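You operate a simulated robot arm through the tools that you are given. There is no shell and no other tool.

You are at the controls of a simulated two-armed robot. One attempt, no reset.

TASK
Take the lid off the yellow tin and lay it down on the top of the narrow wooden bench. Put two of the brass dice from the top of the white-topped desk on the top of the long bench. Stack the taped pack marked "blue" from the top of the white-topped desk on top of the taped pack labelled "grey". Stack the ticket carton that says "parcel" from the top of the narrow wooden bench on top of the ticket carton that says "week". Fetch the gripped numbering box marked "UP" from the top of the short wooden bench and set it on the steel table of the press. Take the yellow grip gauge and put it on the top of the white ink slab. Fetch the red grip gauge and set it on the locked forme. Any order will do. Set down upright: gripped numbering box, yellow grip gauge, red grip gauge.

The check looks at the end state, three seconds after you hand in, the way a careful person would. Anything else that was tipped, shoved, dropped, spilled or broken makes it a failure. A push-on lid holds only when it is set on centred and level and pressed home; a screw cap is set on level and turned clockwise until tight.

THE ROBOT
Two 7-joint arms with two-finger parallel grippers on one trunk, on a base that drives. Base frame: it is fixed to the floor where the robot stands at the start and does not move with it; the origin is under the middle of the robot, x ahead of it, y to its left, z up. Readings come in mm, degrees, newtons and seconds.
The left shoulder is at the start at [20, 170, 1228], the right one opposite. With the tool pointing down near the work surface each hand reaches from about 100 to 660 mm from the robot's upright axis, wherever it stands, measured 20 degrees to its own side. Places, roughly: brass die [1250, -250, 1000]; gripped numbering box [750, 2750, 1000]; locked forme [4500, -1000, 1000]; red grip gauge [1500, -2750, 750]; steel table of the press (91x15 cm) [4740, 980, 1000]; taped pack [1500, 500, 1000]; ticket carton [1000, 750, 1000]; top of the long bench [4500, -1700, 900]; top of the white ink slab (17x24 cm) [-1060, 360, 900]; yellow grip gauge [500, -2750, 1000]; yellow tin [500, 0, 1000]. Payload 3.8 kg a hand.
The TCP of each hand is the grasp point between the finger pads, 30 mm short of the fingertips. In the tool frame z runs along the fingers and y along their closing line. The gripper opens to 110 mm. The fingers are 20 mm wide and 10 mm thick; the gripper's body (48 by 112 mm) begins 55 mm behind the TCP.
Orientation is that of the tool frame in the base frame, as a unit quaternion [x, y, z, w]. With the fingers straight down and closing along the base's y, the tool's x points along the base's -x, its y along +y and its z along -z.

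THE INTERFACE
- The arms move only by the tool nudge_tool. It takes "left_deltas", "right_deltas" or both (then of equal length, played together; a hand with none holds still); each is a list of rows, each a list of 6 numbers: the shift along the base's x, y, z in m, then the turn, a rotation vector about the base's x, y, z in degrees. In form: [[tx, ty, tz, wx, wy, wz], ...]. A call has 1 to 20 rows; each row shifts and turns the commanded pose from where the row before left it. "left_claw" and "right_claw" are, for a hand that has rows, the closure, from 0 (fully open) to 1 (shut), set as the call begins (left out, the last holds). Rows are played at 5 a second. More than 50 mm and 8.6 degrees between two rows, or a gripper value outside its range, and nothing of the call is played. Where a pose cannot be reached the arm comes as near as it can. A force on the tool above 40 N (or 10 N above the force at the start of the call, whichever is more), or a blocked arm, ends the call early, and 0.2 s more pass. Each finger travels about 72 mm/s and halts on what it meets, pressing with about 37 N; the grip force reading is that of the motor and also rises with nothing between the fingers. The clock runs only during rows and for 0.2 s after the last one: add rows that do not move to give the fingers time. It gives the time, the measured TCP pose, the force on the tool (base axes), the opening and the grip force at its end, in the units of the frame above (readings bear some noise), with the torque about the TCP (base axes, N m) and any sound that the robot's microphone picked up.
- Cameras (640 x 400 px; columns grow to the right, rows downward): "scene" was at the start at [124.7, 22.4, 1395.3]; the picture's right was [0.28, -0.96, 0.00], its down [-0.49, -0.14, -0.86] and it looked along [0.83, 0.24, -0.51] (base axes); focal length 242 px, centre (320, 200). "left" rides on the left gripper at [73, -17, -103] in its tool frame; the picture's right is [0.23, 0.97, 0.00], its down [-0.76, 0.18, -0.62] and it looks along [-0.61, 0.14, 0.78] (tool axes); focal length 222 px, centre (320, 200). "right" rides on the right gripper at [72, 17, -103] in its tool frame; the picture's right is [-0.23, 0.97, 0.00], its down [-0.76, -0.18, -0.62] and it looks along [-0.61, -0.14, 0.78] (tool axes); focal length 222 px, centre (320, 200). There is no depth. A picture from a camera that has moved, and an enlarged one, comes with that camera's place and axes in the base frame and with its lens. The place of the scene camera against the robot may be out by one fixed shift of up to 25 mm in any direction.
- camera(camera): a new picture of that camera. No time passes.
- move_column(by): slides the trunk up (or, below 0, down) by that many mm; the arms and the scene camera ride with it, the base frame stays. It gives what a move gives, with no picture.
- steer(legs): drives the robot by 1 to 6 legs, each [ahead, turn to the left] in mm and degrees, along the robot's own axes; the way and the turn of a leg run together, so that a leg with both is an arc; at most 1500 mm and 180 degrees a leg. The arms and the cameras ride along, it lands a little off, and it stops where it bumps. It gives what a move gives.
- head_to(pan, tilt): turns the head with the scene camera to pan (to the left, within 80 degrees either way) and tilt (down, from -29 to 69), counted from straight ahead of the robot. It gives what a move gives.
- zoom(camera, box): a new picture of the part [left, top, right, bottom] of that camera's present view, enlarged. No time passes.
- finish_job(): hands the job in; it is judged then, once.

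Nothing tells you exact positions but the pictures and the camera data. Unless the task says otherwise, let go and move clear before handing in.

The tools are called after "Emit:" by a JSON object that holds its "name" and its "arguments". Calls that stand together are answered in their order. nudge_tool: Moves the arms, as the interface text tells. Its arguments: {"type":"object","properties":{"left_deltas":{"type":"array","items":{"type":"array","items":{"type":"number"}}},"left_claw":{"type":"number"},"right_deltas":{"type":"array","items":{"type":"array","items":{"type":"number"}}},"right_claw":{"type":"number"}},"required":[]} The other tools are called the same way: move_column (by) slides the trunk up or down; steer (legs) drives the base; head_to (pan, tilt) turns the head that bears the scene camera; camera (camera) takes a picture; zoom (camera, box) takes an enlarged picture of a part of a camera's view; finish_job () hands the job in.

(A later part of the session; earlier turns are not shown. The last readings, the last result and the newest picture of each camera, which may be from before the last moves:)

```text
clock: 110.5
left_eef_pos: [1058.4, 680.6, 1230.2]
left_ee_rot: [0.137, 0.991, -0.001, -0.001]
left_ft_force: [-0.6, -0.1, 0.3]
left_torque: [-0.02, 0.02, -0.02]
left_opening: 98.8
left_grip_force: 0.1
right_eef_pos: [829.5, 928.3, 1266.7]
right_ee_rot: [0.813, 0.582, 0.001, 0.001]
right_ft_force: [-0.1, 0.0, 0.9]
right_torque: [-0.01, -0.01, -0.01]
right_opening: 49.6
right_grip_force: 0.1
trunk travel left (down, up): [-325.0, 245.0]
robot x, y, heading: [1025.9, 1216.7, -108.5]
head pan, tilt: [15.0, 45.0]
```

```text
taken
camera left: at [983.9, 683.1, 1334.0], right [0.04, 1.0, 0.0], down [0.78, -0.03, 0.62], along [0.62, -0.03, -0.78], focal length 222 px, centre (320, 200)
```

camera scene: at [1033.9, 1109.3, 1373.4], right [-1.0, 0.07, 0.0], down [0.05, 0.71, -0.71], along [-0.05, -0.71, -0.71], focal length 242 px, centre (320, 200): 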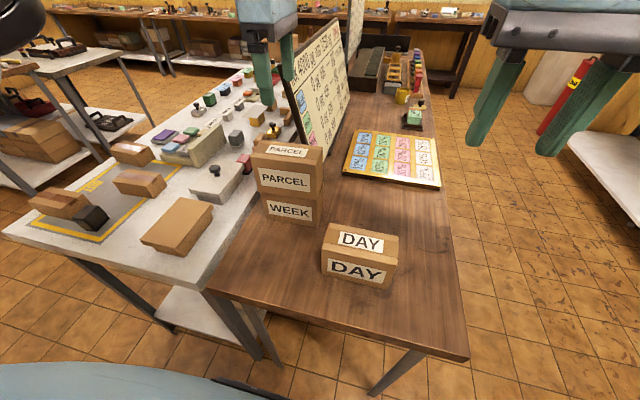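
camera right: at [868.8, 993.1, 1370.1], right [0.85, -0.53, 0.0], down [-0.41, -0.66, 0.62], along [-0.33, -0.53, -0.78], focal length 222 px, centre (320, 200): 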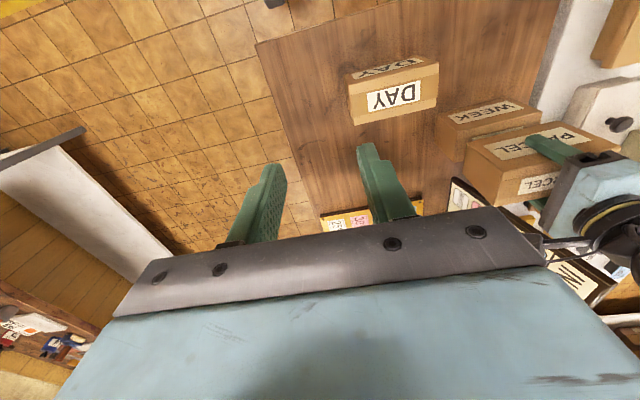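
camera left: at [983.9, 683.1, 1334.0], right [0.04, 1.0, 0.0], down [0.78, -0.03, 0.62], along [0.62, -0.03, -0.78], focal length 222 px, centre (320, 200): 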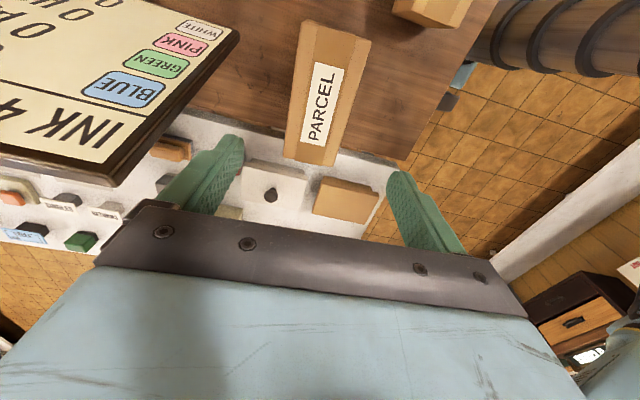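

The PARCEL/WEEK stack is done. Now study the white-topped desk.

Emit:
{"name": "zoom", "arguments": {"camera": "scene", "box": [0, 120, 260, 270]}}

Emit:
{"name": "zoom", "arguments": {"camera": "scene", "box": [130, 60, 310, 180]}}

Emit:
{"name": "zoom", "arguments": {"camera": "left", "box": [0, 120, 300, 260]}}

```text
2.46 times, centred on (130, 195) of scene
camera zoom: at [1033.9, 1109.3, 1373.4], right [-1.0, 0.07, 0.0], down [0.05, 0.71, -0.71], along [-0.05, -0.71, -0.71], focal length 595 px, centre (788, 212)
```

zoom: 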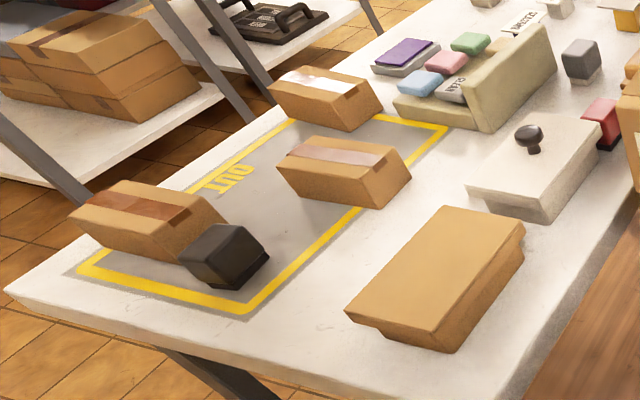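

```text
3.33 times, centred on (220, 120) of scene
camera zoom: at [1033.9, 1109.3, 1373.4], right [-1.0, 0.07, 0.0], down [0.05, 0.71, -0.71], along [-0.05, -0.71, -0.71], focal length 805 px, centre (653, 467)
```

zoom: 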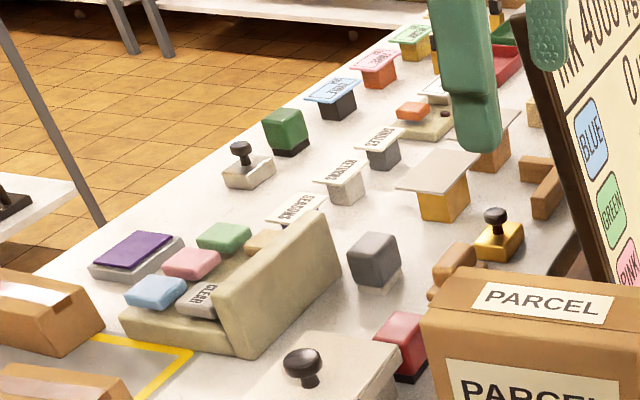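

```text
2.13 times, centred on (150, 190) of left
camera zoom: at [983.9, 683.1, 1334.0], right [0.04, 1.0, 0.0], down [0.78, -0.03, 0.62], along [0.62, -0.03, -0.78], focal length 474 px, centre (683, 221)
```

zoom: 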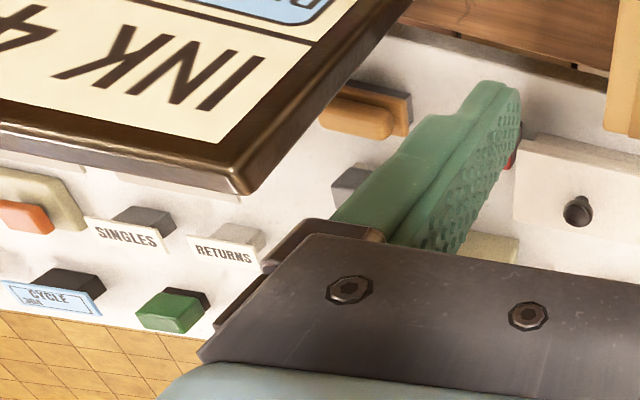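

I believe the brown taped cartons in the yellow OUT area are the taped packs. I'll retract the left hand, back off and drive to the left end of the white desk for a view.

Emit:
{"name": "nudge_tool", "arguments": {"left_deltas": [[0.006, 0.019, 0.004, 0, 0, -8.5], [0.006, 0.019, 0.004, 0, 0, -8.5], [0.006, 0.019, 0.004, 0, 0, -8.5], [0.006, 0.019, 0.004, 0, 0, -8.5], [0.006, 0.019, 0.004, 0, 0, -8.5], [0.006, 0.019, 0.004, 0, 0, -8.5], [0.006, 0.019, 0.004, 0, 0, -8.5], [0.006, 0.019, 0.004, 0, 0, -8.5], [0.006, 0.019, 0.004, 0, 0, -8.5], [0.006, 0.019, 0.004, 0, 0, -8.5], [0, 0, 0, 0, 0, -8]], "left_claw": 0}}

Emit:
{"name": "steer", "arguments": {"legs": [[-200, 0], [0, 80]]}}

Emit:
{"name": "head_to", "arguments": {"pan": -20, "tilt": 35}}

Emit:
{"name": "camera", "arguments": {"camera": "scene"}}

```text
clock: 112.8
left_eef_pos: [1117.6, 869.9, 1271.1]
left_ee_rot: [0.813, 0.582, 0.0, -0.002]
left_ft_force: [0.4, -0.2, 0.0]
left_torque: [0.04, 0.03, -0.02]
left_opening: 110.1
left_grip_force: 0.1
right_eef_pos: [828.8, 928.7, 1266.6]
right_ee_rot: [0.813, 0.582, -0.001, 0.0]
right_ft_force: [-0.8, -0.1, -0.8]
right_torque: [0.04, -0.03, -0.02]
right_opening: 49.6
right_grip_force: 0.0
trunk travel left (down, up): [-325.0, 245.0]
robot x, y, heading: [1025.7, 1214.3, -108.7]
head pan, tilt: [15.0, 45.0]
```

```text
clock: 117.9
left_eef_pos: [1446.9, 1430.3, 1272.1]
left_ee_rot: [0.249, 0.968, -0.001, -0.002]
left_ft_force: [-0.8, 0.4, 0.2]
left_torque: [-0.01, -0.02, -0.01]
left_opening: 110.2
left_grip_force: 0.2
right_eef_pos: [1337.5, 1157.3, 1267.6]
right_ee_rot: [0.251, 0.968, 0.0, 0.0]
right_ft_force: [-0.1, 0.1, -0.3]
right_torque: [-0.01, 0.0, 0.01]
right_opening: 49.4
right_grip_force: 0.1
trunk travel left (down, up): [-325.0, 245.0]
robot x, y, heading: [1091.8, 1399.8, -28.7]
head pan, tilt: [15.0, 45.0]
```

```text
clock: 118.9
left_eef_pos: [1445.9, 1429.8, 1271.3]
left_ee_rot: [0.249, 0.968, -0.001, -0.001]
left_ft_force: [0.2, 0.3, 0.0]
left_torque: [0.01, -0.02, 0.01]
left_opening: 110.0
left_grip_force: 0.0
right_eef_pos: [1337.6, 1157.0, 1266.7]
right_ee_rot: [0.25, 0.968, 0.0, 0.0]
right_ft_force: [0.4, 1.1, 0.4]
right_torque: [-0.02, 0.02, 0.01]
right_opening: 49.7
right_grip_force: 0.0
trunk travel left (down, up): [-325.0, 245.0]
robot x, y, heading: [1092.3, 1405.7, -29.0]
head pan, tilt: [-20.0, 35.0]
```

```text
taken
camera scene: at [1186.5, 1324.0, 1388.3], right [-0.75, -0.66, 0.0], down [-0.38, 0.43, -0.82], along [0.54, -0.62, -0.57], focal length 242 px, centre (320, 200)
```

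scene: 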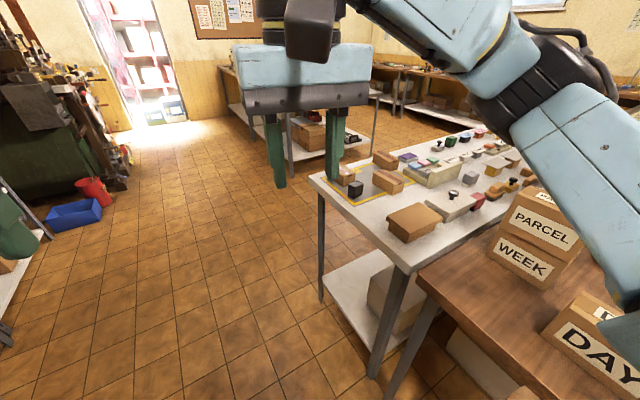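

Emit:
{"name": "steer", "arguments": {"legs": [[600, 0], [0, -77]]}}

Emit:
{"name": "head_to", "arguments": {"pan": 0, "tilt": 45}}

Emit:
{"name": "camera", "arguments": {"camera": "scene"}}

Emit:
{"name": "camera", "arguments": {"camera": "left"}}

Emit:
{"name": "camera", "arguments": {"camera": "right"}}

```text
clock: 125.6
left_eef_pos: [1730.9, 777.2, 1270.6]
left_ee_rot: [0.794, 0.607, 0.0, -0.001]
left_ft_force: [-0.7, 0.5, -0.1]
left_torque: [-0.01, 0.01, 0.0]
left_opening: 109.7
left_grip_force: 0.1
right_eef_pos: [1439.1, 818.0, 1266.9]
right_ee_rot: [0.795, 0.606, -0.001, 0.0]
right_ft_force: [0.0, -0.3, -0.3]
right_torque: [0.0, -0.01, -0.01]
right_opening: 49.3
right_grip_force: 0.0
trunk travel left (down, up): [-325.0, 245.0]
robot x, y, heading: [1623.1, 1114.0, -105.1]
head pan, tilt: [-20.0, 35.0]
```

```text
clock: 126.4
left_eef_pos: [1729.7, 777.2, 1271.7]
left_ee_rot: [0.795, 0.607, -0.001, -0.001]
left_ft_force: [-0.9, 0.2, -0.5]
left_torque: [0.02, 0.01, 0.01]
left_opening: 110.2
left_grip_force: 0.0
right_eef_pos: [1438.7, 818.4, 1266.8]
right_ee_rot: [0.795, 0.607, 0.0, 0.0]
right_ft_force: [-1.2, -0.2, -0.8]
right_torque: [-0.01, -0.03, -0.01]
right_opening: 49.8
right_grip_force: 0.0
trunk travel left (down, up): [-325.0, 245.0]
robot x, y, heading: [1620.5, 1114.2, -105.2]
head pan, tilt: [0.0, 45.0]
```

```text
taken
camera scene: at [1610.7, 1012.8, 1373.5], right [-0.96, 0.26, 0.0], down [0.19, 0.68, -0.71], along [-0.19, -0.68, -0.71], focal length 242 px, centre (320, 200)
```

scene: 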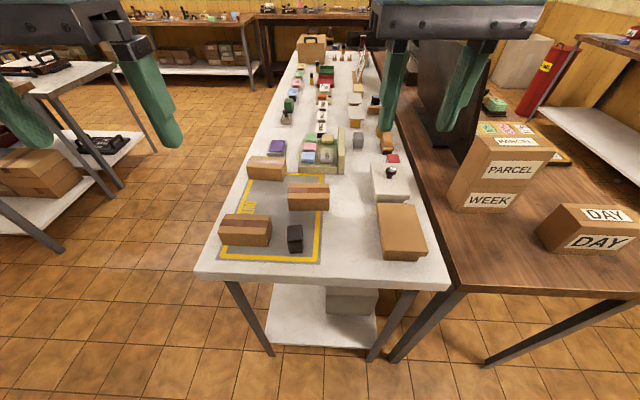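

```text
taken
camera left: at [1732.5, 850.8, 1374.4], right [1.0, -0.04, 0.0], down [-0.03, -0.78, 0.62], along [-0.02, -0.62, -0.78], focal length 222 px, centre (320, 200)
```

left: 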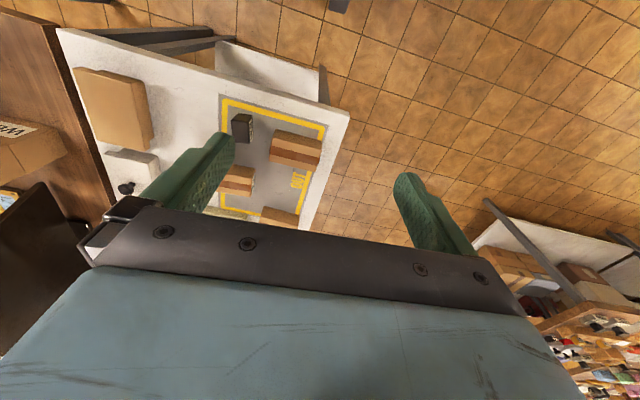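

```text
taken
camera right: at [1474.0, 885.1, 1370.1], right [0.88, -0.48, 0.0], down [-0.37, -0.69, 0.62], along [-0.3, -0.55, -0.78], focal length 222 px, centre (320, 200)
```

right: 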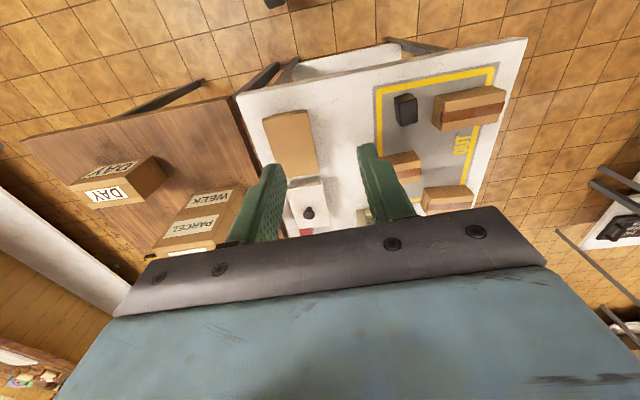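

Emit:
{"name": "zoom", "arguments": {"camera": "scene", "box": [200, 140, 360, 270]}}

Emit:
{"name": "zoom", "arguments": {"camera": "scene", "box": [260, 40, 420, 170]}}

Emit:
{"name": "zoom", "arguments": {"camera": "right", "box": [370, 60, 530, 220]}}

```text
3.08 times, centred on (280, 205) of scene
camera zoom: at [1610.7, 1012.8, 1373.5], right [-0.96, 0.26, 0.0], down [0.19, 0.68, -0.71], along [-0.19, -0.68, -0.71], focal length 743 px, centre (443, 185)
```

zoom: 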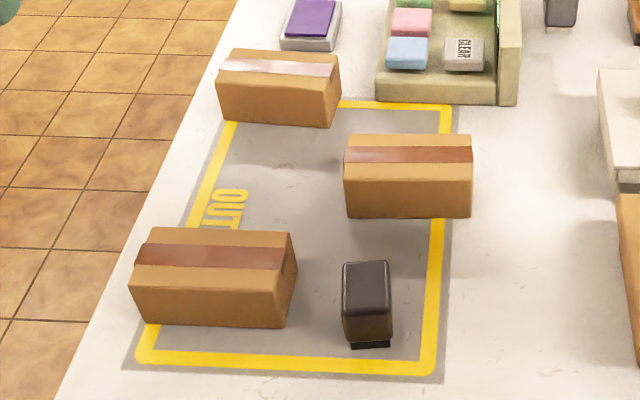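

```text
3.08 times, centred on (340, 105) of scene
camera zoom: at [1610.7, 1012.8, 1373.5], right [-0.96, 0.26, 0.0], down [0.19, 0.68, -0.71], along [-0.19, -0.68, -0.71], focal length 743 px, centre (258, 492)
```

zoom: 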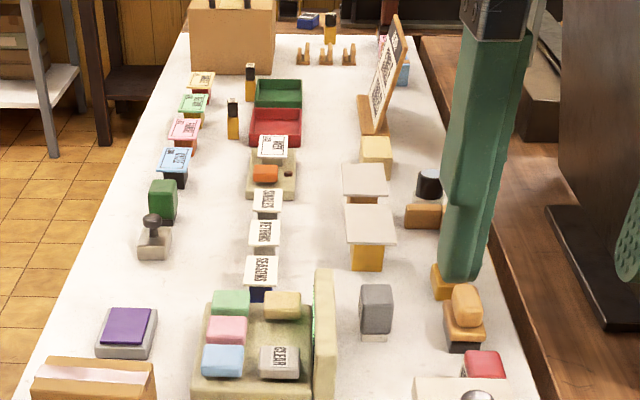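

```text
2.50 times, centred on (450, 140) of right
camera zoom: at [1474.0, 885.1, 1370.1], right [0.88, -0.48, 0.0], down [-0.37, -0.69, 0.62], along [-0.3, -0.55, -0.78], focal length 555 px, centre (-5, 350)
```

zoom: 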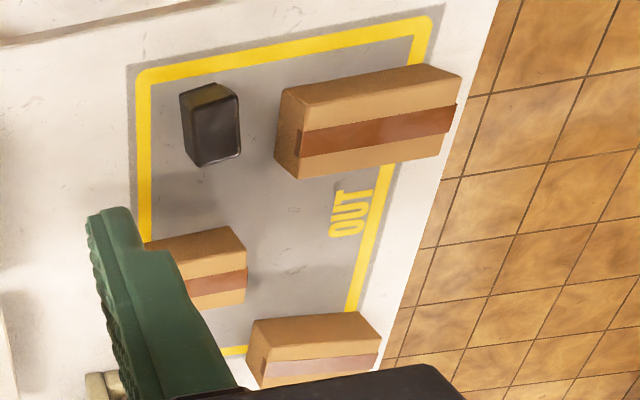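

Labels aren't visible from this end, so I'll drive round to the far long side of the white desk.

Emit:
{"name": "steer", "arguments": {"legs": [[0, 90], [560, 0], [0, -90], [700, 0], [0, -70]]}}

Emit:
{"name": "head_to", "arguments": {"pan": 0, "tilt": 35}}

Emit:
{"name": "camera", "arguments": {"camera": "scene"}}

Emit:
{"name": "head_to", "arguments": {"pan": -45, "tilt": 35}}

Emit:
{"name": "camera", "arguments": {"camera": "scene"}}

```text
clock: 143.7
left_eef_pos: [1708.2, 62.7, 1270.2]
left_ee_rot: [0.999, 0.053, 0.001, -0.001]
left_ft_force: [0.2, -0.2, 0.4]
left_torque: [0.0, 0.02, 0.01]
left_opening: 109.7
left_grip_force: 0.0
right_eef_pos: [1641.1, 350.5, 1267.1]
right_ee_rot: [0.999, 0.052, -0.001, 0.0]
right_ft_force: [0.0, -0.9, 0.5]
right_torque: [-0.02, -0.01, -0.03]
right_opening: 49.3
right_grip_force: 0.0
trunk travel left (down, up): [-325.0, 245.0]
robot x, y, heading: [1983.1, 287.7, -173.8]
head pan, tilt: [0.0, 45.0]
```

```text
clock: 144.5
left_eef_pos: [1708.4, 63.1, 1272.4]
left_ee_rot: [0.999, 0.053, 0.0, -0.001]
left_ft_force: [-0.2, 0.0, -0.6]
left_torque: [0.0, 0.03, -0.03]
left_opening: 110.0
left_grip_force: 0.0
right_eef_pos: [1641.5, 349.8, 1266.3]
right_ee_rot: [0.999, 0.053, 0.0, 0.0]
right_ft_force: [-0.2, 0.4, -0.2]
right_torque: [0.0, 0.04, 0.0]
right_opening: 49.5
right_grip_force: 0.1
trunk travel left (down, up): [-325.0, 245.0]
robot x, y, heading: [1982.5, 291.3, -174.1]
head pan, tilt: [0.0, 35.0]
```

```text
taken
camera scene: at [1891.0, 273.4, 1388.2], right [-0.11, 0.99, 0.0], down [0.57, 0.06, -0.82], along [-0.81, -0.09, -0.57], focal length 242 px, centre (320, 200)
```

scene: 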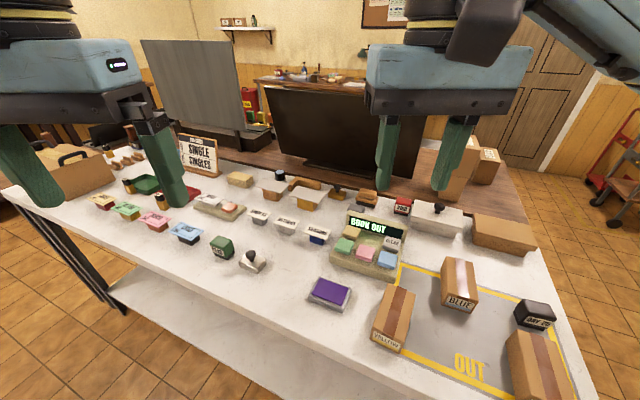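

```text
clock: 145.6
left_eef_pos: [1707.9, 63.8, 1270.9]
left_ee_rot: [0.999, 0.053, 0.0, -0.001]
left_ft_force: [0.2, 0.8, -0.2]
left_torque: [0.0, 0.02, 0.0]
left_opening: 110.1
left_grip_force: 0.0
right_eef_pos: [1640.5, 349.8, 1266.4]
right_ee_rot: [0.999, 0.052, 0.0, -0.001]
right_ft_force: [-0.5, 0.3, 0.3]
right_torque: [0.02, 0.03, 0.0]
right_opening: 49.6
right_grip_force: 0.0
trunk travel left (down, up): [-325.0, 245.0]
robot x, y, heading: [1987.8, 286.3, -173.8]
head pan, tilt: [-45.0, 35.0]
```

```text
taken
camera scene: at [1910.1, 338.1, 1388.3], right [0.63, 0.78, 0.0], down [0.45, -0.36, -0.82], along [-0.64, 0.51, -0.57], focal length 242 px, centre (320, 200)
```

scene: 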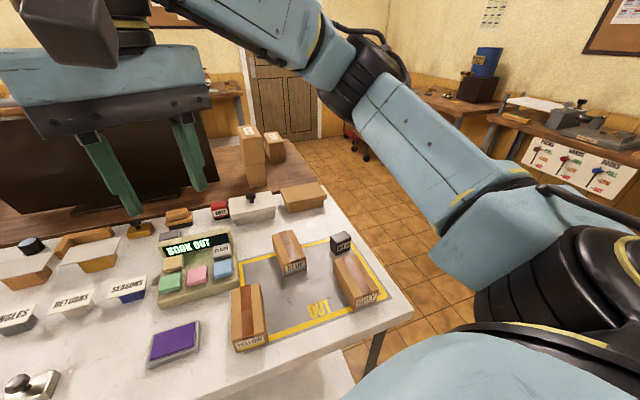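

Now labels show: BLUE, YELLOW and a third pack. Zoom in.

Emit:
{"name": "zoom", "arguments": {"camera": "scene", "box": [210, 210, 400, 360]}}

Emit:
{"name": "head_to", "arguments": {"pan": 0, "tilt": 35}}

Emit:
{"name": "zoom", "arguments": {"camera": "scene", "box": [0, 120, 260, 280]}}

Emit:
{"name": "camera", "arguments": {"camera": "right"}}

Emit:
{"name": "camera", "arguments": {"camera": "left"}}

```text
2.67 times, centred on (305, 285) of scene
camera zoom: at [1910.1, 338.1, 1388.3], right [0.63, 0.78, 0.0], down [0.45, -0.36, -0.82], along [-0.64, 0.51, -0.57], focal length 644 px, centre (360, -27)
```

zoom: 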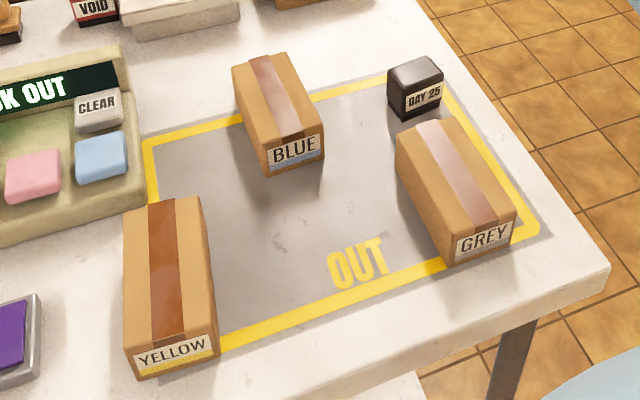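

```text
clock: 146.7
left_eef_pos: [1708.3, 62.3, 1271.3]
left_ee_rot: [0.999, 0.053, -0.001, -0.001]
left_ft_force: [-0.9, -0.5, 0.0]
left_torque: [-0.01, 0.02, 0.0]
left_opening: 110.1
left_grip_force: 0.0
right_eef_pos: [1641.4, 350.0, 1267.4]
right_ee_rot: [0.999, 0.052, 0.0, 0.0]
right_ft_force: [0.1, 0.0, 0.6]
right_torque: [0.0, 0.02, -0.03]
right_opening: 49.5
right_grip_force: 0.1
trunk travel left (down, up): [-325.0, 245.0]
robot x, y, heading: [1981.4, 287.7, -173.9]
head pan, tilt: [0.0, 35.0]
```

```text
2.46 times, centred on (130, 200) of scene
camera zoom: at [1891.0, 273.5, 1388.3], right [-0.1, 0.99, 0.0], down [0.57, 0.06, -0.82], along [-0.81, -0.09, -0.57], focal length 595 px, centre (788, 200)
```

zoom: 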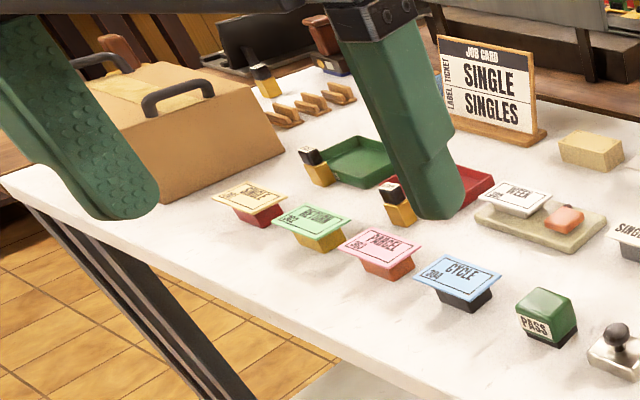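

```text
taken
camera right: at [1714.4, 341.7, 1370.1], right [-0.12, -0.99, 0.0], down [-0.78, 0.1, 0.62], along [-0.62, 0.08, -0.78], focal length 222 px, centre (320, 200)
```

right: 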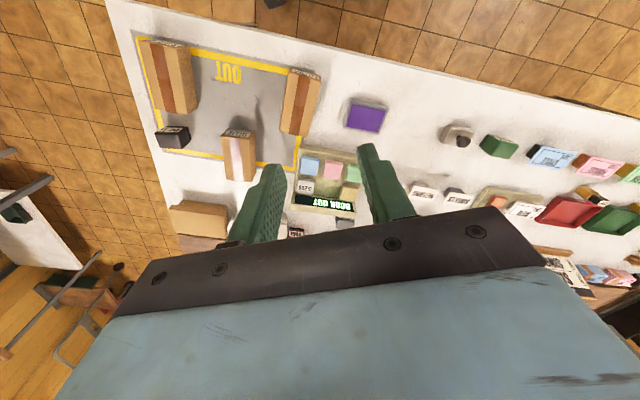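

```text
taken
camera left: at [1777.9, 87.2, 1374.4], right [0.33, -0.94, 0.0], down [-0.74, -0.26, 0.62], along [-0.59, -0.2, -0.78], focal length 222 px, centre (320, 200)
```

left: 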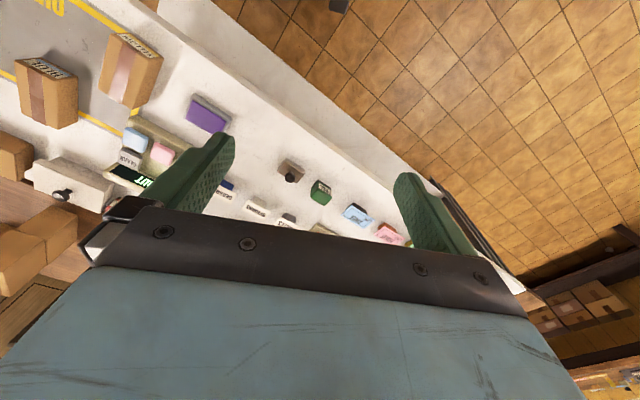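

GREY (corner), BLUE (nearest the narrow bench) and YELLOW packs identified. Measure them via the right hand camera.

Emit:
{"name": "zoom", "arguments": {"camera": "right", "box": [100, 20, 340, 200]}}

Emit:
{"name": "zoom", "arguments": {"camera": "left", "box": [0, 0, 180, 150]}}

```text
2.22 times, centred on (220, 110) of right
camera zoom: at [1714.4, 341.7, 1370.1], right [-0.12, -0.99, 0.0], down [-0.78, 0.1, 0.62], along [-0.62, 0.08, -0.78], focal length 494 px, centre (542, 400)
```

zoom: 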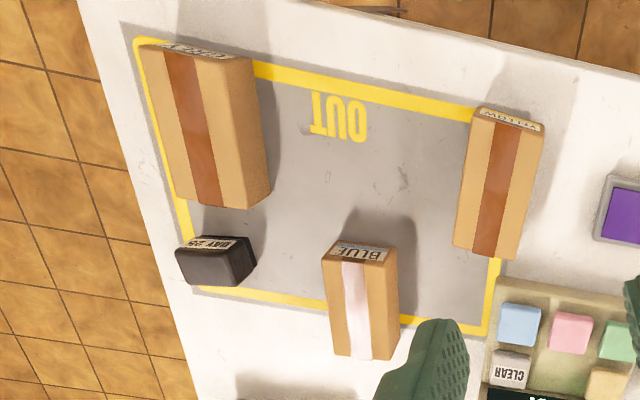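

```text
2.67 times, centred on (90, 75) of left
camera zoom: at [1777.9, 87.2, 1374.4], right [0.33, -0.94, 0.0], down [-0.74, -0.26, 0.62], along [-0.59, -0.2, -0.78], focal length 592 px, centre (933, 533)
```

zoom: 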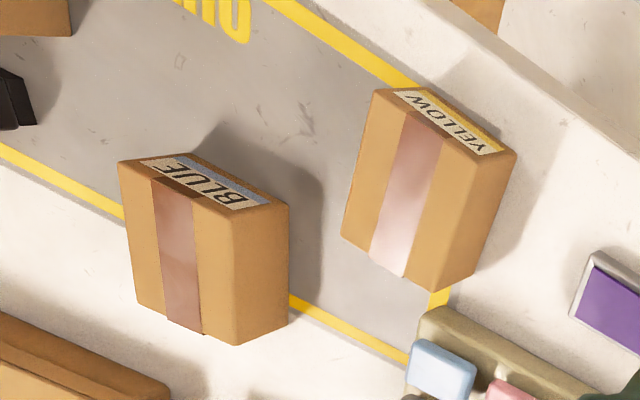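

Emit:
{"name": "zoom", "arguments": {"camera": "right", "box": [140, 30, 230, 130]}}

Emit:
{"name": "zoom", "arguments": {"camera": "right", "box": [205, 120, 295, 190]}}

```text
4.00 times, centred on (185, 80) of right
camera zoom: at [1714.4, 341.7, 1370.1], right [-0.12, -0.99, 0.0], down [-0.78, 0.1, 0.62], along [-0.62, 0.08, -0.78], focal length 888 px, centre (860, 680)
```

zoom: 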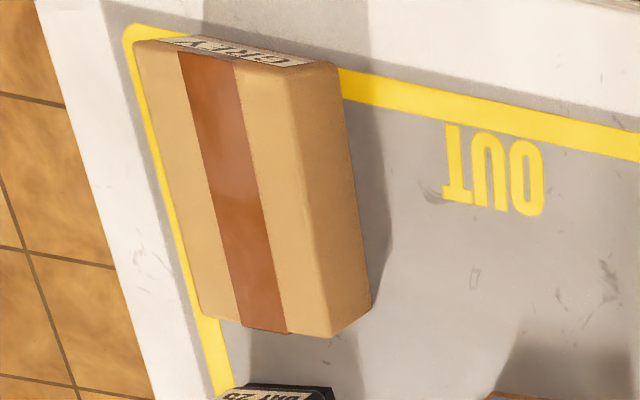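

```text
5.71 times, centred on (250, 155) of right
camera zoom: at [1714.4, 341.7, 1370.1], right [-0.12, -0.99, 0.0], down [-0.78, 0.1, 0.62], along [-0.62, 0.08, -0.78], focal length 1269 px, centre (720, 457)
```

zoom: 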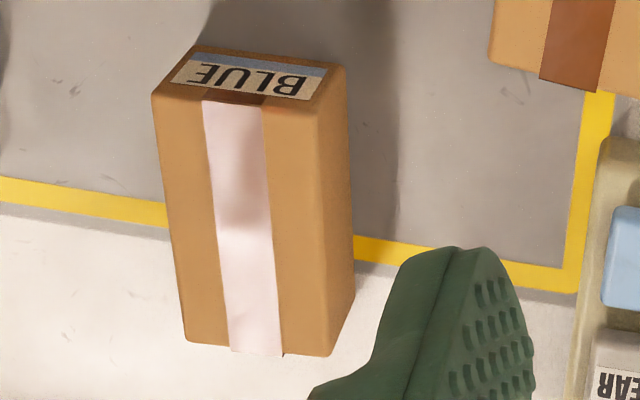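

Measured: BLUE centre ≈(1495, 556), GREY ≈(1667, 627), tops z≈925, desk ≈878. Turn to face the desk squarely so the right arm can do the stacking.

Emit:
{"name": "steer", "arguments": {"legs": [[0, -23]]}}

Emit:
{"name": "head_to", "arguments": {"pan": -20, "tilt": 45}}

Emit:
{"name": "camera", "arguments": {"camera": "right"}}

Emit:
{"name": "camera", "arguments": {"camera": "scene"}}

```text
clock: 148.3
left_eef_pos: [1642.7, 190.3, 1271.6]
left_ee_rot: [0.989, -0.149, -0.001, -0.001]
left_ft_force: [0.3, 0.0, -0.2]
left_torque: [0.0, 0.0, 0.02]
left_opening: 109.7
left_grip_force: 0.0
right_eef_pos: [1692.7, 479.7, 1268.1]
right_ee_rot: [0.989, -0.149, 0.001, 0.001]
right_ft_force: [0.4, -0.5, -0.1]
right_torque: [0.01, 0.02, 0.03]
right_opening: 49.6
right_grip_force: 0.0
trunk travel left (down, up): [-325.0, 245.0]
robot x, y, heading: [1981.8, 290.4, 162.8]
head pan, tilt: [0.0, 35.0]
```

```text
clock: 149.1
left_eef_pos: [1642.3, 189.8, 1271.7]
left_ee_rot: [0.989, -0.148, 0.0, -0.001]
left_ft_force: [-0.7, -0.1, -0.4]
left_torque: [0.03, 0.01, 0.01]
left_opening: 110.0
left_grip_force: 0.2
right_eef_pos: [1693.0, 480.2, 1267.4]
right_ee_rot: [0.989, -0.15, -0.001, -0.001]
right_ft_force: [0.5, -0.3, 0.5]
right_torque: [0.01, 0.03, 0.01]
right_opening: 49.4
right_grip_force: 0.0
trunk travel left (down, up): [-325.0, 245.0]
robot x, y, heading: [1986.2, 293.4, 162.8]
head pan, tilt: [-20.0, 45.0]
```

```text
taken
camera right: at [1756.6, 442.8, 1370.1], right [-0.51, -0.86, 0.0], down [-0.67, 0.4, 0.62], along [-0.54, 0.31, -0.78], focal length 222 px, centre (320, 200)
```

right: 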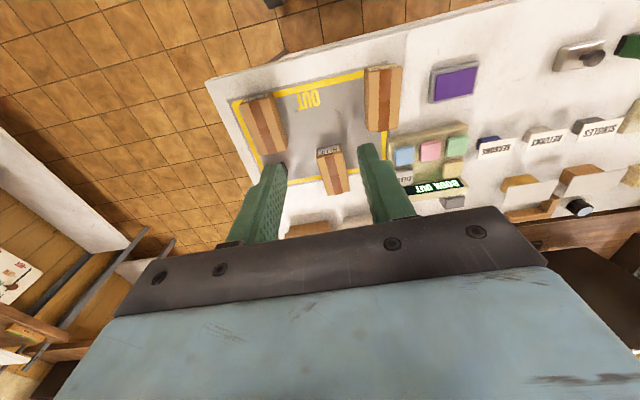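

```text
taken
camera scene: at [1914.5, 340.1, 1373.5], right [0.6, 0.8, 0.0], down [0.56, -0.43, -0.71], along [-0.56, 0.43, -0.71], focal length 242 px, centre (320, 200)
```

scene: 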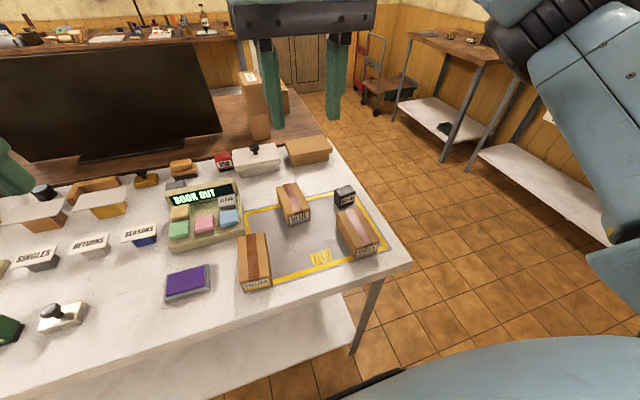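

Move the right hand above BLUE.

Emit:
{"name": "nudge_tool", "arguments": {"right_deltas": [[-0.03, 0.012, -0.02, 0, 0, 1.2], [-0.035, 0.013, -0.03, 0, 0, 0], [-0.035, 0.013, -0.03, 0, 0, 0], [-0.035, 0.013, -0.03, 0, 0, 0], [-0.035, 0.013, -0.03, 0, 0, 0], [-0.028, 0.012, -0.03, 0, 0, 0], [0, 0, -0.03, 0, 0, 0], [0, 0, 0, 0, 0, 0]], "right_claw": 0.2}}

Emit:
{"name": "camera", "arguments": {"camera": "right"}}

Emit:
{"name": "zoom", "arguments": {"camera": "right", "box": [240, 60, 400, 240]}}

```text
clock: 150.9
left_eef_pos: [1642.0, 189.2, 1271.2]
left_ee_rot: [0.989, -0.149, 0.001, -0.001]
left_ft_force: [-0.5, 0.3, -0.7]
left_torque: [0.0, 0.03, -0.01]
left_opening: 110.1
left_grip_force: 0.1
right_eef_pos: [1493.4, 555.8, 1067.1]
right_ee_rot: [0.99, -0.14, 0.0, 0.001]
right_ft_force: [0.5, -0.2, -0.1]
right_torque: [0.0, -0.01, -0.02]
right_opening: 88.0
right_grip_force: 0.0
trunk travel left (down, up): [-325.0, 245.0]
robot x, y, heading: [1981.8, 288.5, 163.1]
head pan, tilt: [-20.0, 45.0]
```

```text
taken
camera right: at [1559.5, 520.9, 1170.0], right [-0.49, -0.87, 0.0], down [-0.68, 0.38, 0.62], along [-0.55, 0.3, -0.78], focal length 222 px, centre (320, 200)
```

right: 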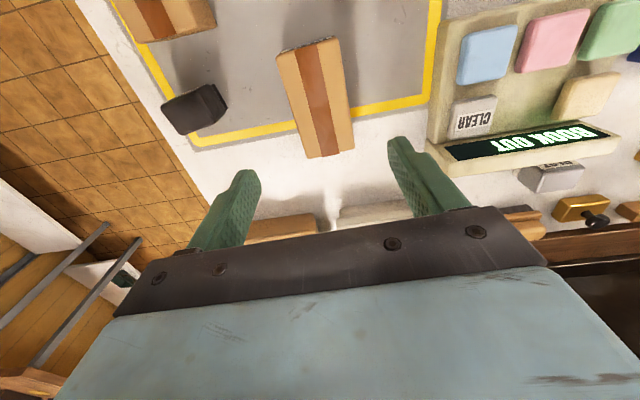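

```text
2.22 times, centred on (320, 150) of right
camera zoom: at [1559.5, 520.9, 1170.0], right [-0.49, -0.87, 0.0], down [-0.68, 0.38, 0.62], along [-0.55, 0.3, -0.78], focal length 494 px, centre (320, 311)
```

zoom: 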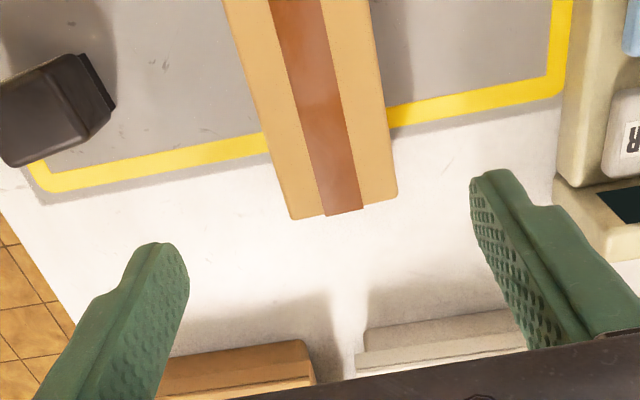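

Aligned. Descend to grasp height.

Emit:
{"name": "nudge_tool", "arguments": {"right_deltas": [[0.004, -0.001, -0.03, 0, 0, 0], [0, 0, -0.03, 0, 0, 0], [0, 0, -0.03, 0, 0, 0], [0, 0, -0.03, 0, 0, 0], [0, 0, -0.02, 0, 0, 0], [0, 0, -0.008, 0, 0, 0], [0, 0, 0, 0, 0, 0]]}}

Emit:
{"name": "camera", "arguments": {"camera": "right"}}

Emit:
{"name": "zoom", "arguments": {"camera": "scene", "box": [200, 130, 400, 280]}}

```text
clock: 152.5
left_eef_pos: [1641.7, 189.3, 1270.9]
left_ee_rot: [0.989, -0.15, 0.001, -0.002]
left_ft_force: [-0.1, -0.1, 0.1]
left_torque: [0.0, 0.0, 0.02]
left_opening: 109.8
left_grip_force: 0.1
right_eef_pos: [1498.2, 555.8, 918.6]
right_ee_rot: [0.99, -0.139, 0.0, 0.0]
right_ft_force: [0.2, 0.2, 0.1]
right_torque: [-0.02, -0.03, -0.01]
right_opening: 88.1
right_grip_force: 0.1
trunk travel left (down, up): [-325.0, 245.0]
robot x, y, heading: [1981.7, 289.7, 163.0]
head pan, tilt: [-20.0, 45.0]
```

```text
taken
camera right: at [1562.8, 519.6, 1022.0], right [-0.49, -0.87, 0.0], down [-0.68, 0.38, 0.62], along [-0.55, 0.3, -0.78], focal length 222 px, centre (320, 200)
```

right: 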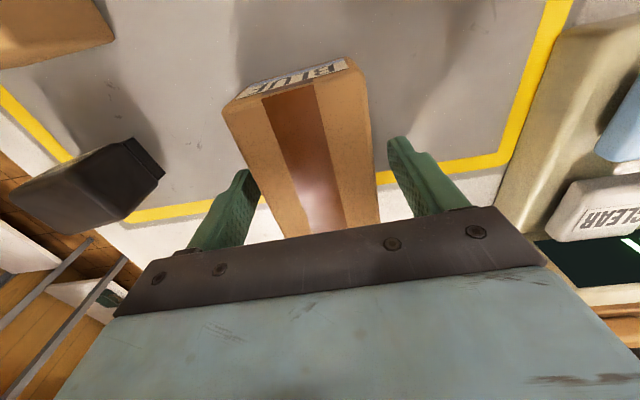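

```text
2.67 times, centred on (300, 205) of scene
camera zoom: at [1914.6, 340.2, 1373.5], right [0.6, 0.8, 0.0], down [0.56, -0.43, -0.71], along [-0.56, 0.43, -0.71], focal length 644 px, centre (373, 187)
```

zoom: 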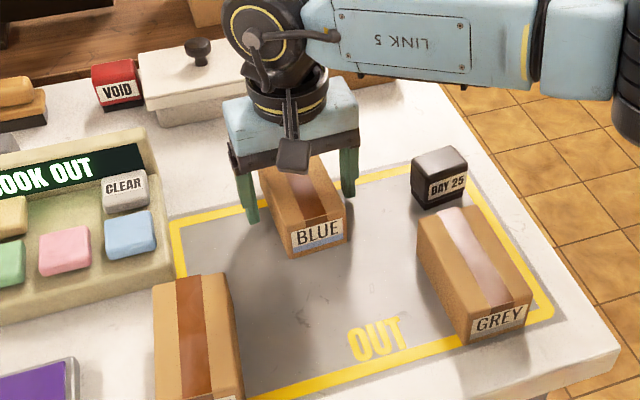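

Straddling BLUE. Close, then lift.

Emit:
{"name": "nudge_tool", "arguments": {"right_deltas": [[0, 0, 0, 0, 0, 0], [0, 0, 0, 0, 0, 0], [0, 0, 0, 0, 0, 0], [0, 0, 0, 0, 0, 0]], "right_claw": 1.0}}

Emit:
{"name": "nudge_tool", "arguments": {"right_deltas": [[0, 0, 0.005, 0, 0, 0], [0, 0, 0.008, 0, 0, 0], [0, 0, 0.015, 0, 0, 0], [0, 0, 0.02, 0, 0, 0], [0, 0, 0.02, 0, 0, 0], [0, 0, 0.02, 0, 0, 0], [0, 0, 0.02, 0, 0, 0], [0, 0, 0, 0, 0, 0]]}}

Emit:
{"name": "camera", "arguments": {"camera": "right"}}

```text
clock: 153.5
left_eef_pos: [1641.6, 189.1, 1271.9]
left_ee_rot: [0.989, -0.148, 0.001, -0.001]
left_ft_force: [-0.4, -0.3, -0.6]
left_torque: [0.05, -0.04, -0.06]
left_opening: 109.8
left_grip_force: 0.1
right_eef_pos: [1498.1, 554.6, 919.0]
right_ee_rot: [0.99, -0.139, 0.0, 0.0]
right_ft_force: [0.4, -0.8, 0.4]
right_torque: [-0.07, 0.09, 0.03]
right_opening: 59.8
right_grip_force: 37.1
trunk travel left (down, up): [-325.0, 245.0]
robot x, y, heading: [1983.5, 291.6, 162.9]
head pan, tilt: [-20.0, 45.0]
```

```text
clock: 155.3
left_eef_pos: [1642.5, 189.8, 1272.4]
left_ee_rot: [0.989, -0.148, 0.0, -0.001]
left_ft_force: [-0.2, -0.5, 0.3]
left_torque: [0.0, 0.01, -0.03]
left_opening: 110.1
left_grip_force: 0.1
right_eef_pos: [1498.2, 554.2, 1028.1]
right_ee_rot: [0.99, -0.139, 0.001, 0.001]
right_ft_force: [-0.4, -0.1, -2.3]
right_torque: [-0.01, 0.0, -0.02]
right_opening: 59.9
right_grip_force: 36.9
trunk travel left (down, up): [-325.0, 245.0]
robot x, y, heading: [1984.2, 287.4, 162.7]
head pan, tilt: [-20.0, 45.0]
```

```text
taken
camera right: at [1562.8, 519.6, 1130.3], right [-0.49, -0.87, 0.0], down [-0.68, 0.38, 0.62], along [-0.54, 0.3, -0.78], focal length 222 px, centre (320, 200)
```

right: 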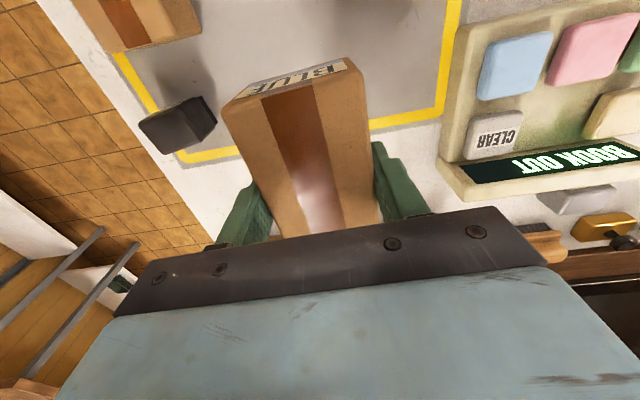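

BLUE held. Carry over GREY.

Emit:
{"name": "nudge_tool", "arguments": {"right_deltas": [[0.028, 0.012, 0, 0, 0, -0.5], [0.028, 0.012, 0, 0, 0, -0.5], [0.028, 0.012, 0, 0, 0, -0.5], [0.028, 0.012, 0, 0, 0, -0.5], [0.028, 0.012, 0, 0, 0, -0.5], [0.029, 0.012, 0, 0, 0, 0], [0, 0, -0.02, 0, 0, 0], [0, 0, 0, 0, 0, 0]]}}

Emit:
{"name": "camera", "arguments": {"camera": "right"}}

Emit:
{"name": "zoom", "arguments": {"camera": "scene", "box": [250, 150, 430, 290]}}

```text
clock: 157.1
left_eef_pos: [1641.5, 189.0, 1272.2]
left_ee_rot: [0.989, -0.148, 0.0, -0.001]
left_ft_force: [-0.1, -0.2, -1.1]
left_torque: [-0.01, 0.0, -0.01]
left_opening: 109.9
left_grip_force: 0.1
right_eef_pos: [1668.1, 626.9, 1008.2]
right_ee_rot: [0.987, -0.161, -0.001, 0.001]
right_ft_force: [0.5, 0.5, -2.0]
right_torque: [-0.01, 0.0, -0.01]
right_opening: 59.7
right_grip_force: 37.3
trunk travel left (down, up): [-325.0, 245.0]
robot x, y, heading: [1984.9, 284.5, 162.7]
head pan, tilt: [-20.0, 45.0]
```

```text
taken
camera right: at [1731.6, 588.9, 1110.7], right [-0.52, -0.85, 0.0], down [-0.67, 0.41, 0.62], along [-0.53, 0.33, -0.78], focal length 222 px, centre (320, 200)
```

right: 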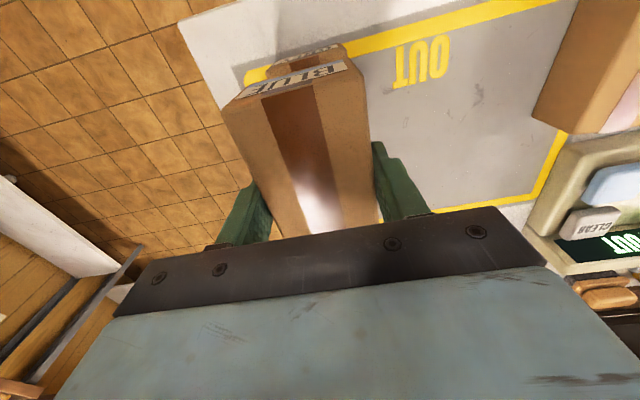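

```text
2.86 times, centred on (340, 220) of scene
camera zoom: at [1914.9, 340.3, 1373.5], right [0.6, 0.8, 0.0], down [0.56, -0.43, -0.71], along [-0.56, 0.43, -0.71], focal length 690 px, centre (263, 143)
```

zoom: 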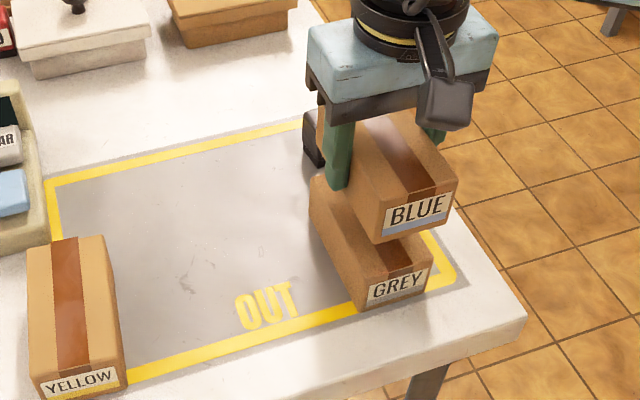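

Emit:
{"name": "zoom", "arguments": {"camera": "right", "box": [200, 20, 400, 160]}}

```text
2.86 times, centred on (300, 90) of right
camera zoom: at [1731.6, 588.9, 1110.7], right [-0.52, -0.85, 0.0], down [-0.67, 0.41, 0.62], along [-0.53, 0.33, -0.78], focal length 635 px, centre (377, 514)
```

zoom: 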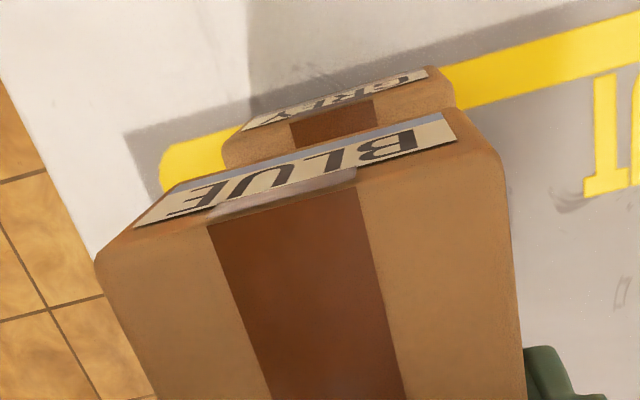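

Offset is only a few mm. Correct and lower to contact.

Emit:
{"name": "nudge_tool", "arguments": {"right_deltas": [[-0.002, -0.003, -0.01, 0, 0, 0], [0, 0, -0.01, 0, 0, 0], [0, 0, -0.01, 0, 0, 0], [0, 0, -0.006, 0, 0, 0], [0, 0, 0, 0, 0, 0]]}}

Emit:
{"name": "nudge_tool", "arguments": {"right_deltas": [[0, 0, -0.003, 0, 0, 0], [0, 0, -0.002, 0, 0, 0], [0, 0, 0, 0, 0, 0]]}}

Emit:
{"name": "zoom", "arguments": {"camera": "scene", "box": [280, 170, 410, 290]}}

```text
clock: 158.3
left_eef_pos: [1641.4, 190.8, 1272.7]
left_ee_rot: [0.989, -0.149, 0.001, -0.001]
left_ft_force: [-0.7, -0.5, 0.2]
left_torque: [0.01, -0.01, -0.01]
left_opening: 110.1
left_grip_force: 0.0
right_eef_pos: [1666.5, 624.0, 970.9]
right_ee_rot: [0.987, -0.16, 0.0, 0.0]
right_ft_force: [0.2, 0.5, -2.1]
right_torque: [-0.01, 0.0, 0.01]
right_opening: 59.8
right_grip_force: 36.7
trunk travel left (down, up): [-325.0, 245.0]
robot x, y, heading: [1983.9, 287.9, 163.1]
head pan, tilt: [-20.0, 45.0]
```

```text
clock: 159.1
left_eef_pos: [1643.8, 189.1, 1272.5]
left_ee_rot: [0.989, -0.148, -0.001, -0.002]
left_ft_force: [-0.3, -0.2, -0.2]
left_torque: [-0.04, 0.02, 0.0]
left_opening: 109.9
left_grip_force: 0.1
right_eef_pos: [1666.4, 623.3, 968.5]
right_ee_rot: [0.987, -0.161, -0.003, 0.0]
right_ft_force: [1.4, 3.9, 28.6]
right_torque: [0.07, -0.65, 0.23]
right_opening: 59.6
right_grip_force: 37.3
trunk travel left (down, up): [-325.0, 245.0]
robot x, y, heading: [1982.4, 285.8, 162.8]
head pan, tilt: [-20.0, 45.0]
```

```text
3.33 times, centred on (345, 230) of scene
camera zoom: at [1916.2, 339.4, 1373.9], right [0.6, 0.8, 0.0], down [0.56, -0.43, -0.71], along [-0.56, 0.43, -0.71], focal length 805 px, centre (237, 100)
```

zoom: 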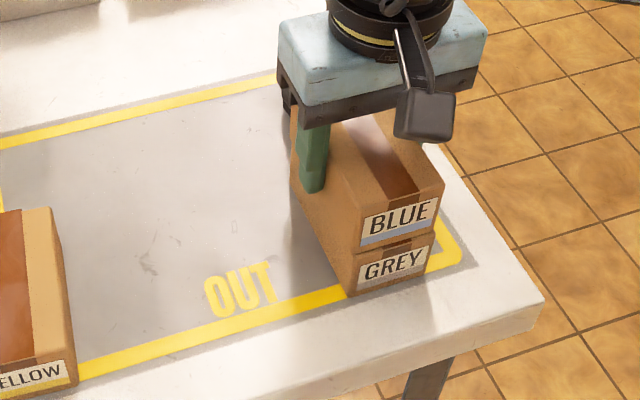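

Contact and well aligned. Ease off, release and rise.

Emit:
{"name": "nudge_tool", "arguments": {"right_deltas": [[0, 0, 0.0025, 0, 0, 0], [0, 0, 0, 0, 0, 0]]}}

Emit:
{"name": "nudge_tool", "arguments": {"right_deltas": [[0, 0, 0, 0, 0, 0], [0, 0, 0, 0, 0, 0], [0, 0, 0, 0, 0, 0]], "right_claw": 0.25}}

Emit:
{"name": "nudge_tool", "arguments": {"right_deltas": [[0, 0, 0.01, 0, 0, 0], [0, 0, 0.02, 0, 0, 0], [0, 0, 0.03, 0, 0, 0], [0, 0, 0.04, 0, 0, 0], [0, 0, 0.04, 0, 0, 0], [0, 0, 0.04, 0, 0, 0], [0, 0, 0.04, 0, 0, 0], [0, 0, 0.04, 0, 0, 0], [0, 0, 0.03, 0, 0, 0]]}}

Emit:
{"name": "camera", "arguments": {"camera": "scene"}}

Emit:
{"name": "camera", "arguments": {"camera": "right"}}

```text
clock: 159.7
left_eef_pos: [1642.4, 188.9, 1270.8]
left_ee_rot: [0.989, -0.148, 0.0, -0.001]
left_ft_force: [1.3, 0.3, 0.1]
left_torque: [-0.01, -0.02, -0.01]
left_opening: 110.2
left_grip_force: 0.0
right_eef_pos: [1665.3, 623.2, 969.6]
right_ee_rot: [0.987, -0.161, -0.002, 0.001]
right_ft_force: [-2.1, 4.4, 13.2]
right_torque: [0.41, 0.9, -0.16]
right_opening: 59.7
right_grip_force: 37.2
trunk travel left (down, up): [-325.0, 245.0]
robot x, y, heading: [1985.1, 286.4, 162.9]
head pan, tilt: [-20.0, 45.0]
```

```text
clock: 160.5
left_eef_pos: [1642.3, 189.7, 1271.9]
left_ee_rot: [0.989, -0.148, 0.0, -0.001]
left_ft_force: [-0.4, -0.2, -0.7]
left_torque: [-0.02, 0.0, -0.02]
left_opening: 110.0
left_grip_force: 0.0
right_eef_pos: [1666.4, 622.6, 968.6]
right_ee_rot: [0.987, -0.161, 0.001, 0.001]
right_ft_force: [0.3, 0.0, 0.2]
right_torque: [-0.02, 0.02, 0.01]
right_opening: 82.4
right_grip_force: 0.1
trunk travel left (down, up): [-325.0, 245.0]
robot x, y, heading: [1982.5, 288.0, 162.8]
head pan, tilt: [-20.0, 45.0]
```

```text
clock: 162.5
left_eef_pos: [1642.3, 190.4, 1271.0]
left_ee_rot: [0.989, -0.148, 0.0, -0.001]
left_ft_force: [0.7, -0.3, -0.3]
left_torque: [-0.03, -0.03, 0.0]
left_opening: 109.9
left_grip_force: 0.1
right_eef_pos: [1665.1, 623.8, 1259.9]
right_ee_rot: [0.987, -0.16, -0.001, 0.0]
right_ft_force: [0.6, -0.9, 0.4]
right_torque: [-0.01, 0.02, 0.0]
right_opening: 82.3
right_grip_force: 0.0
trunk travel left (down, up): [-325.0, 245.0]
robot x, y, heading: [1981.3, 285.4, 162.8]
head pan, tilt: [-20.0, 45.0]
```

```text
taken
camera scene: at [1914.8, 339.8, 1373.5], right [0.6, 0.8, 0.0], down [0.56, -0.43, -0.71], along [-0.56, 0.43, -0.71], focal length 242 px, centre (320, 200)
```

scene: 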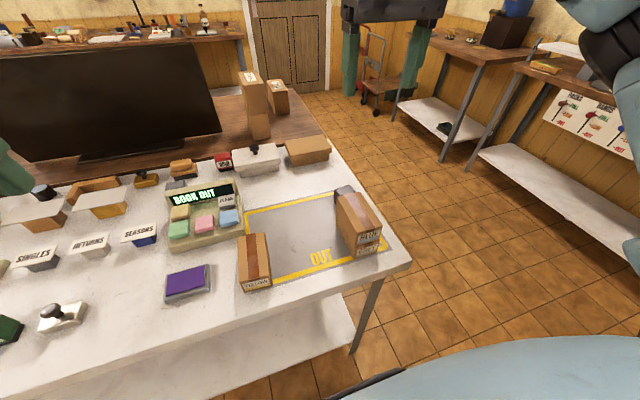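

```text
taken
camera right: at [1728.9, 585.3, 1362.8], right [-0.52, -0.85, 0.0], down [-0.67, 0.41, 0.62], along [-0.53, 0.33, -0.78], focal length 222 px, centre (320, 200)
```

right: 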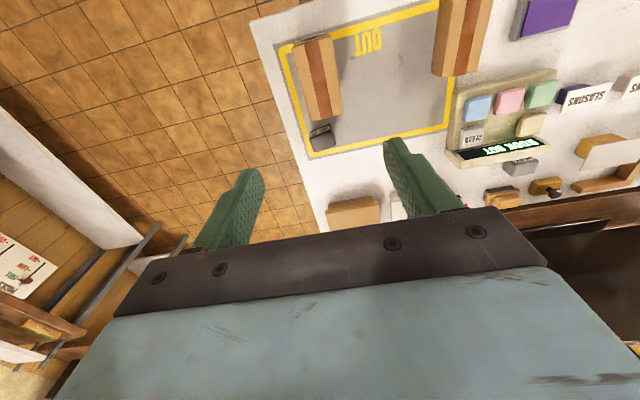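

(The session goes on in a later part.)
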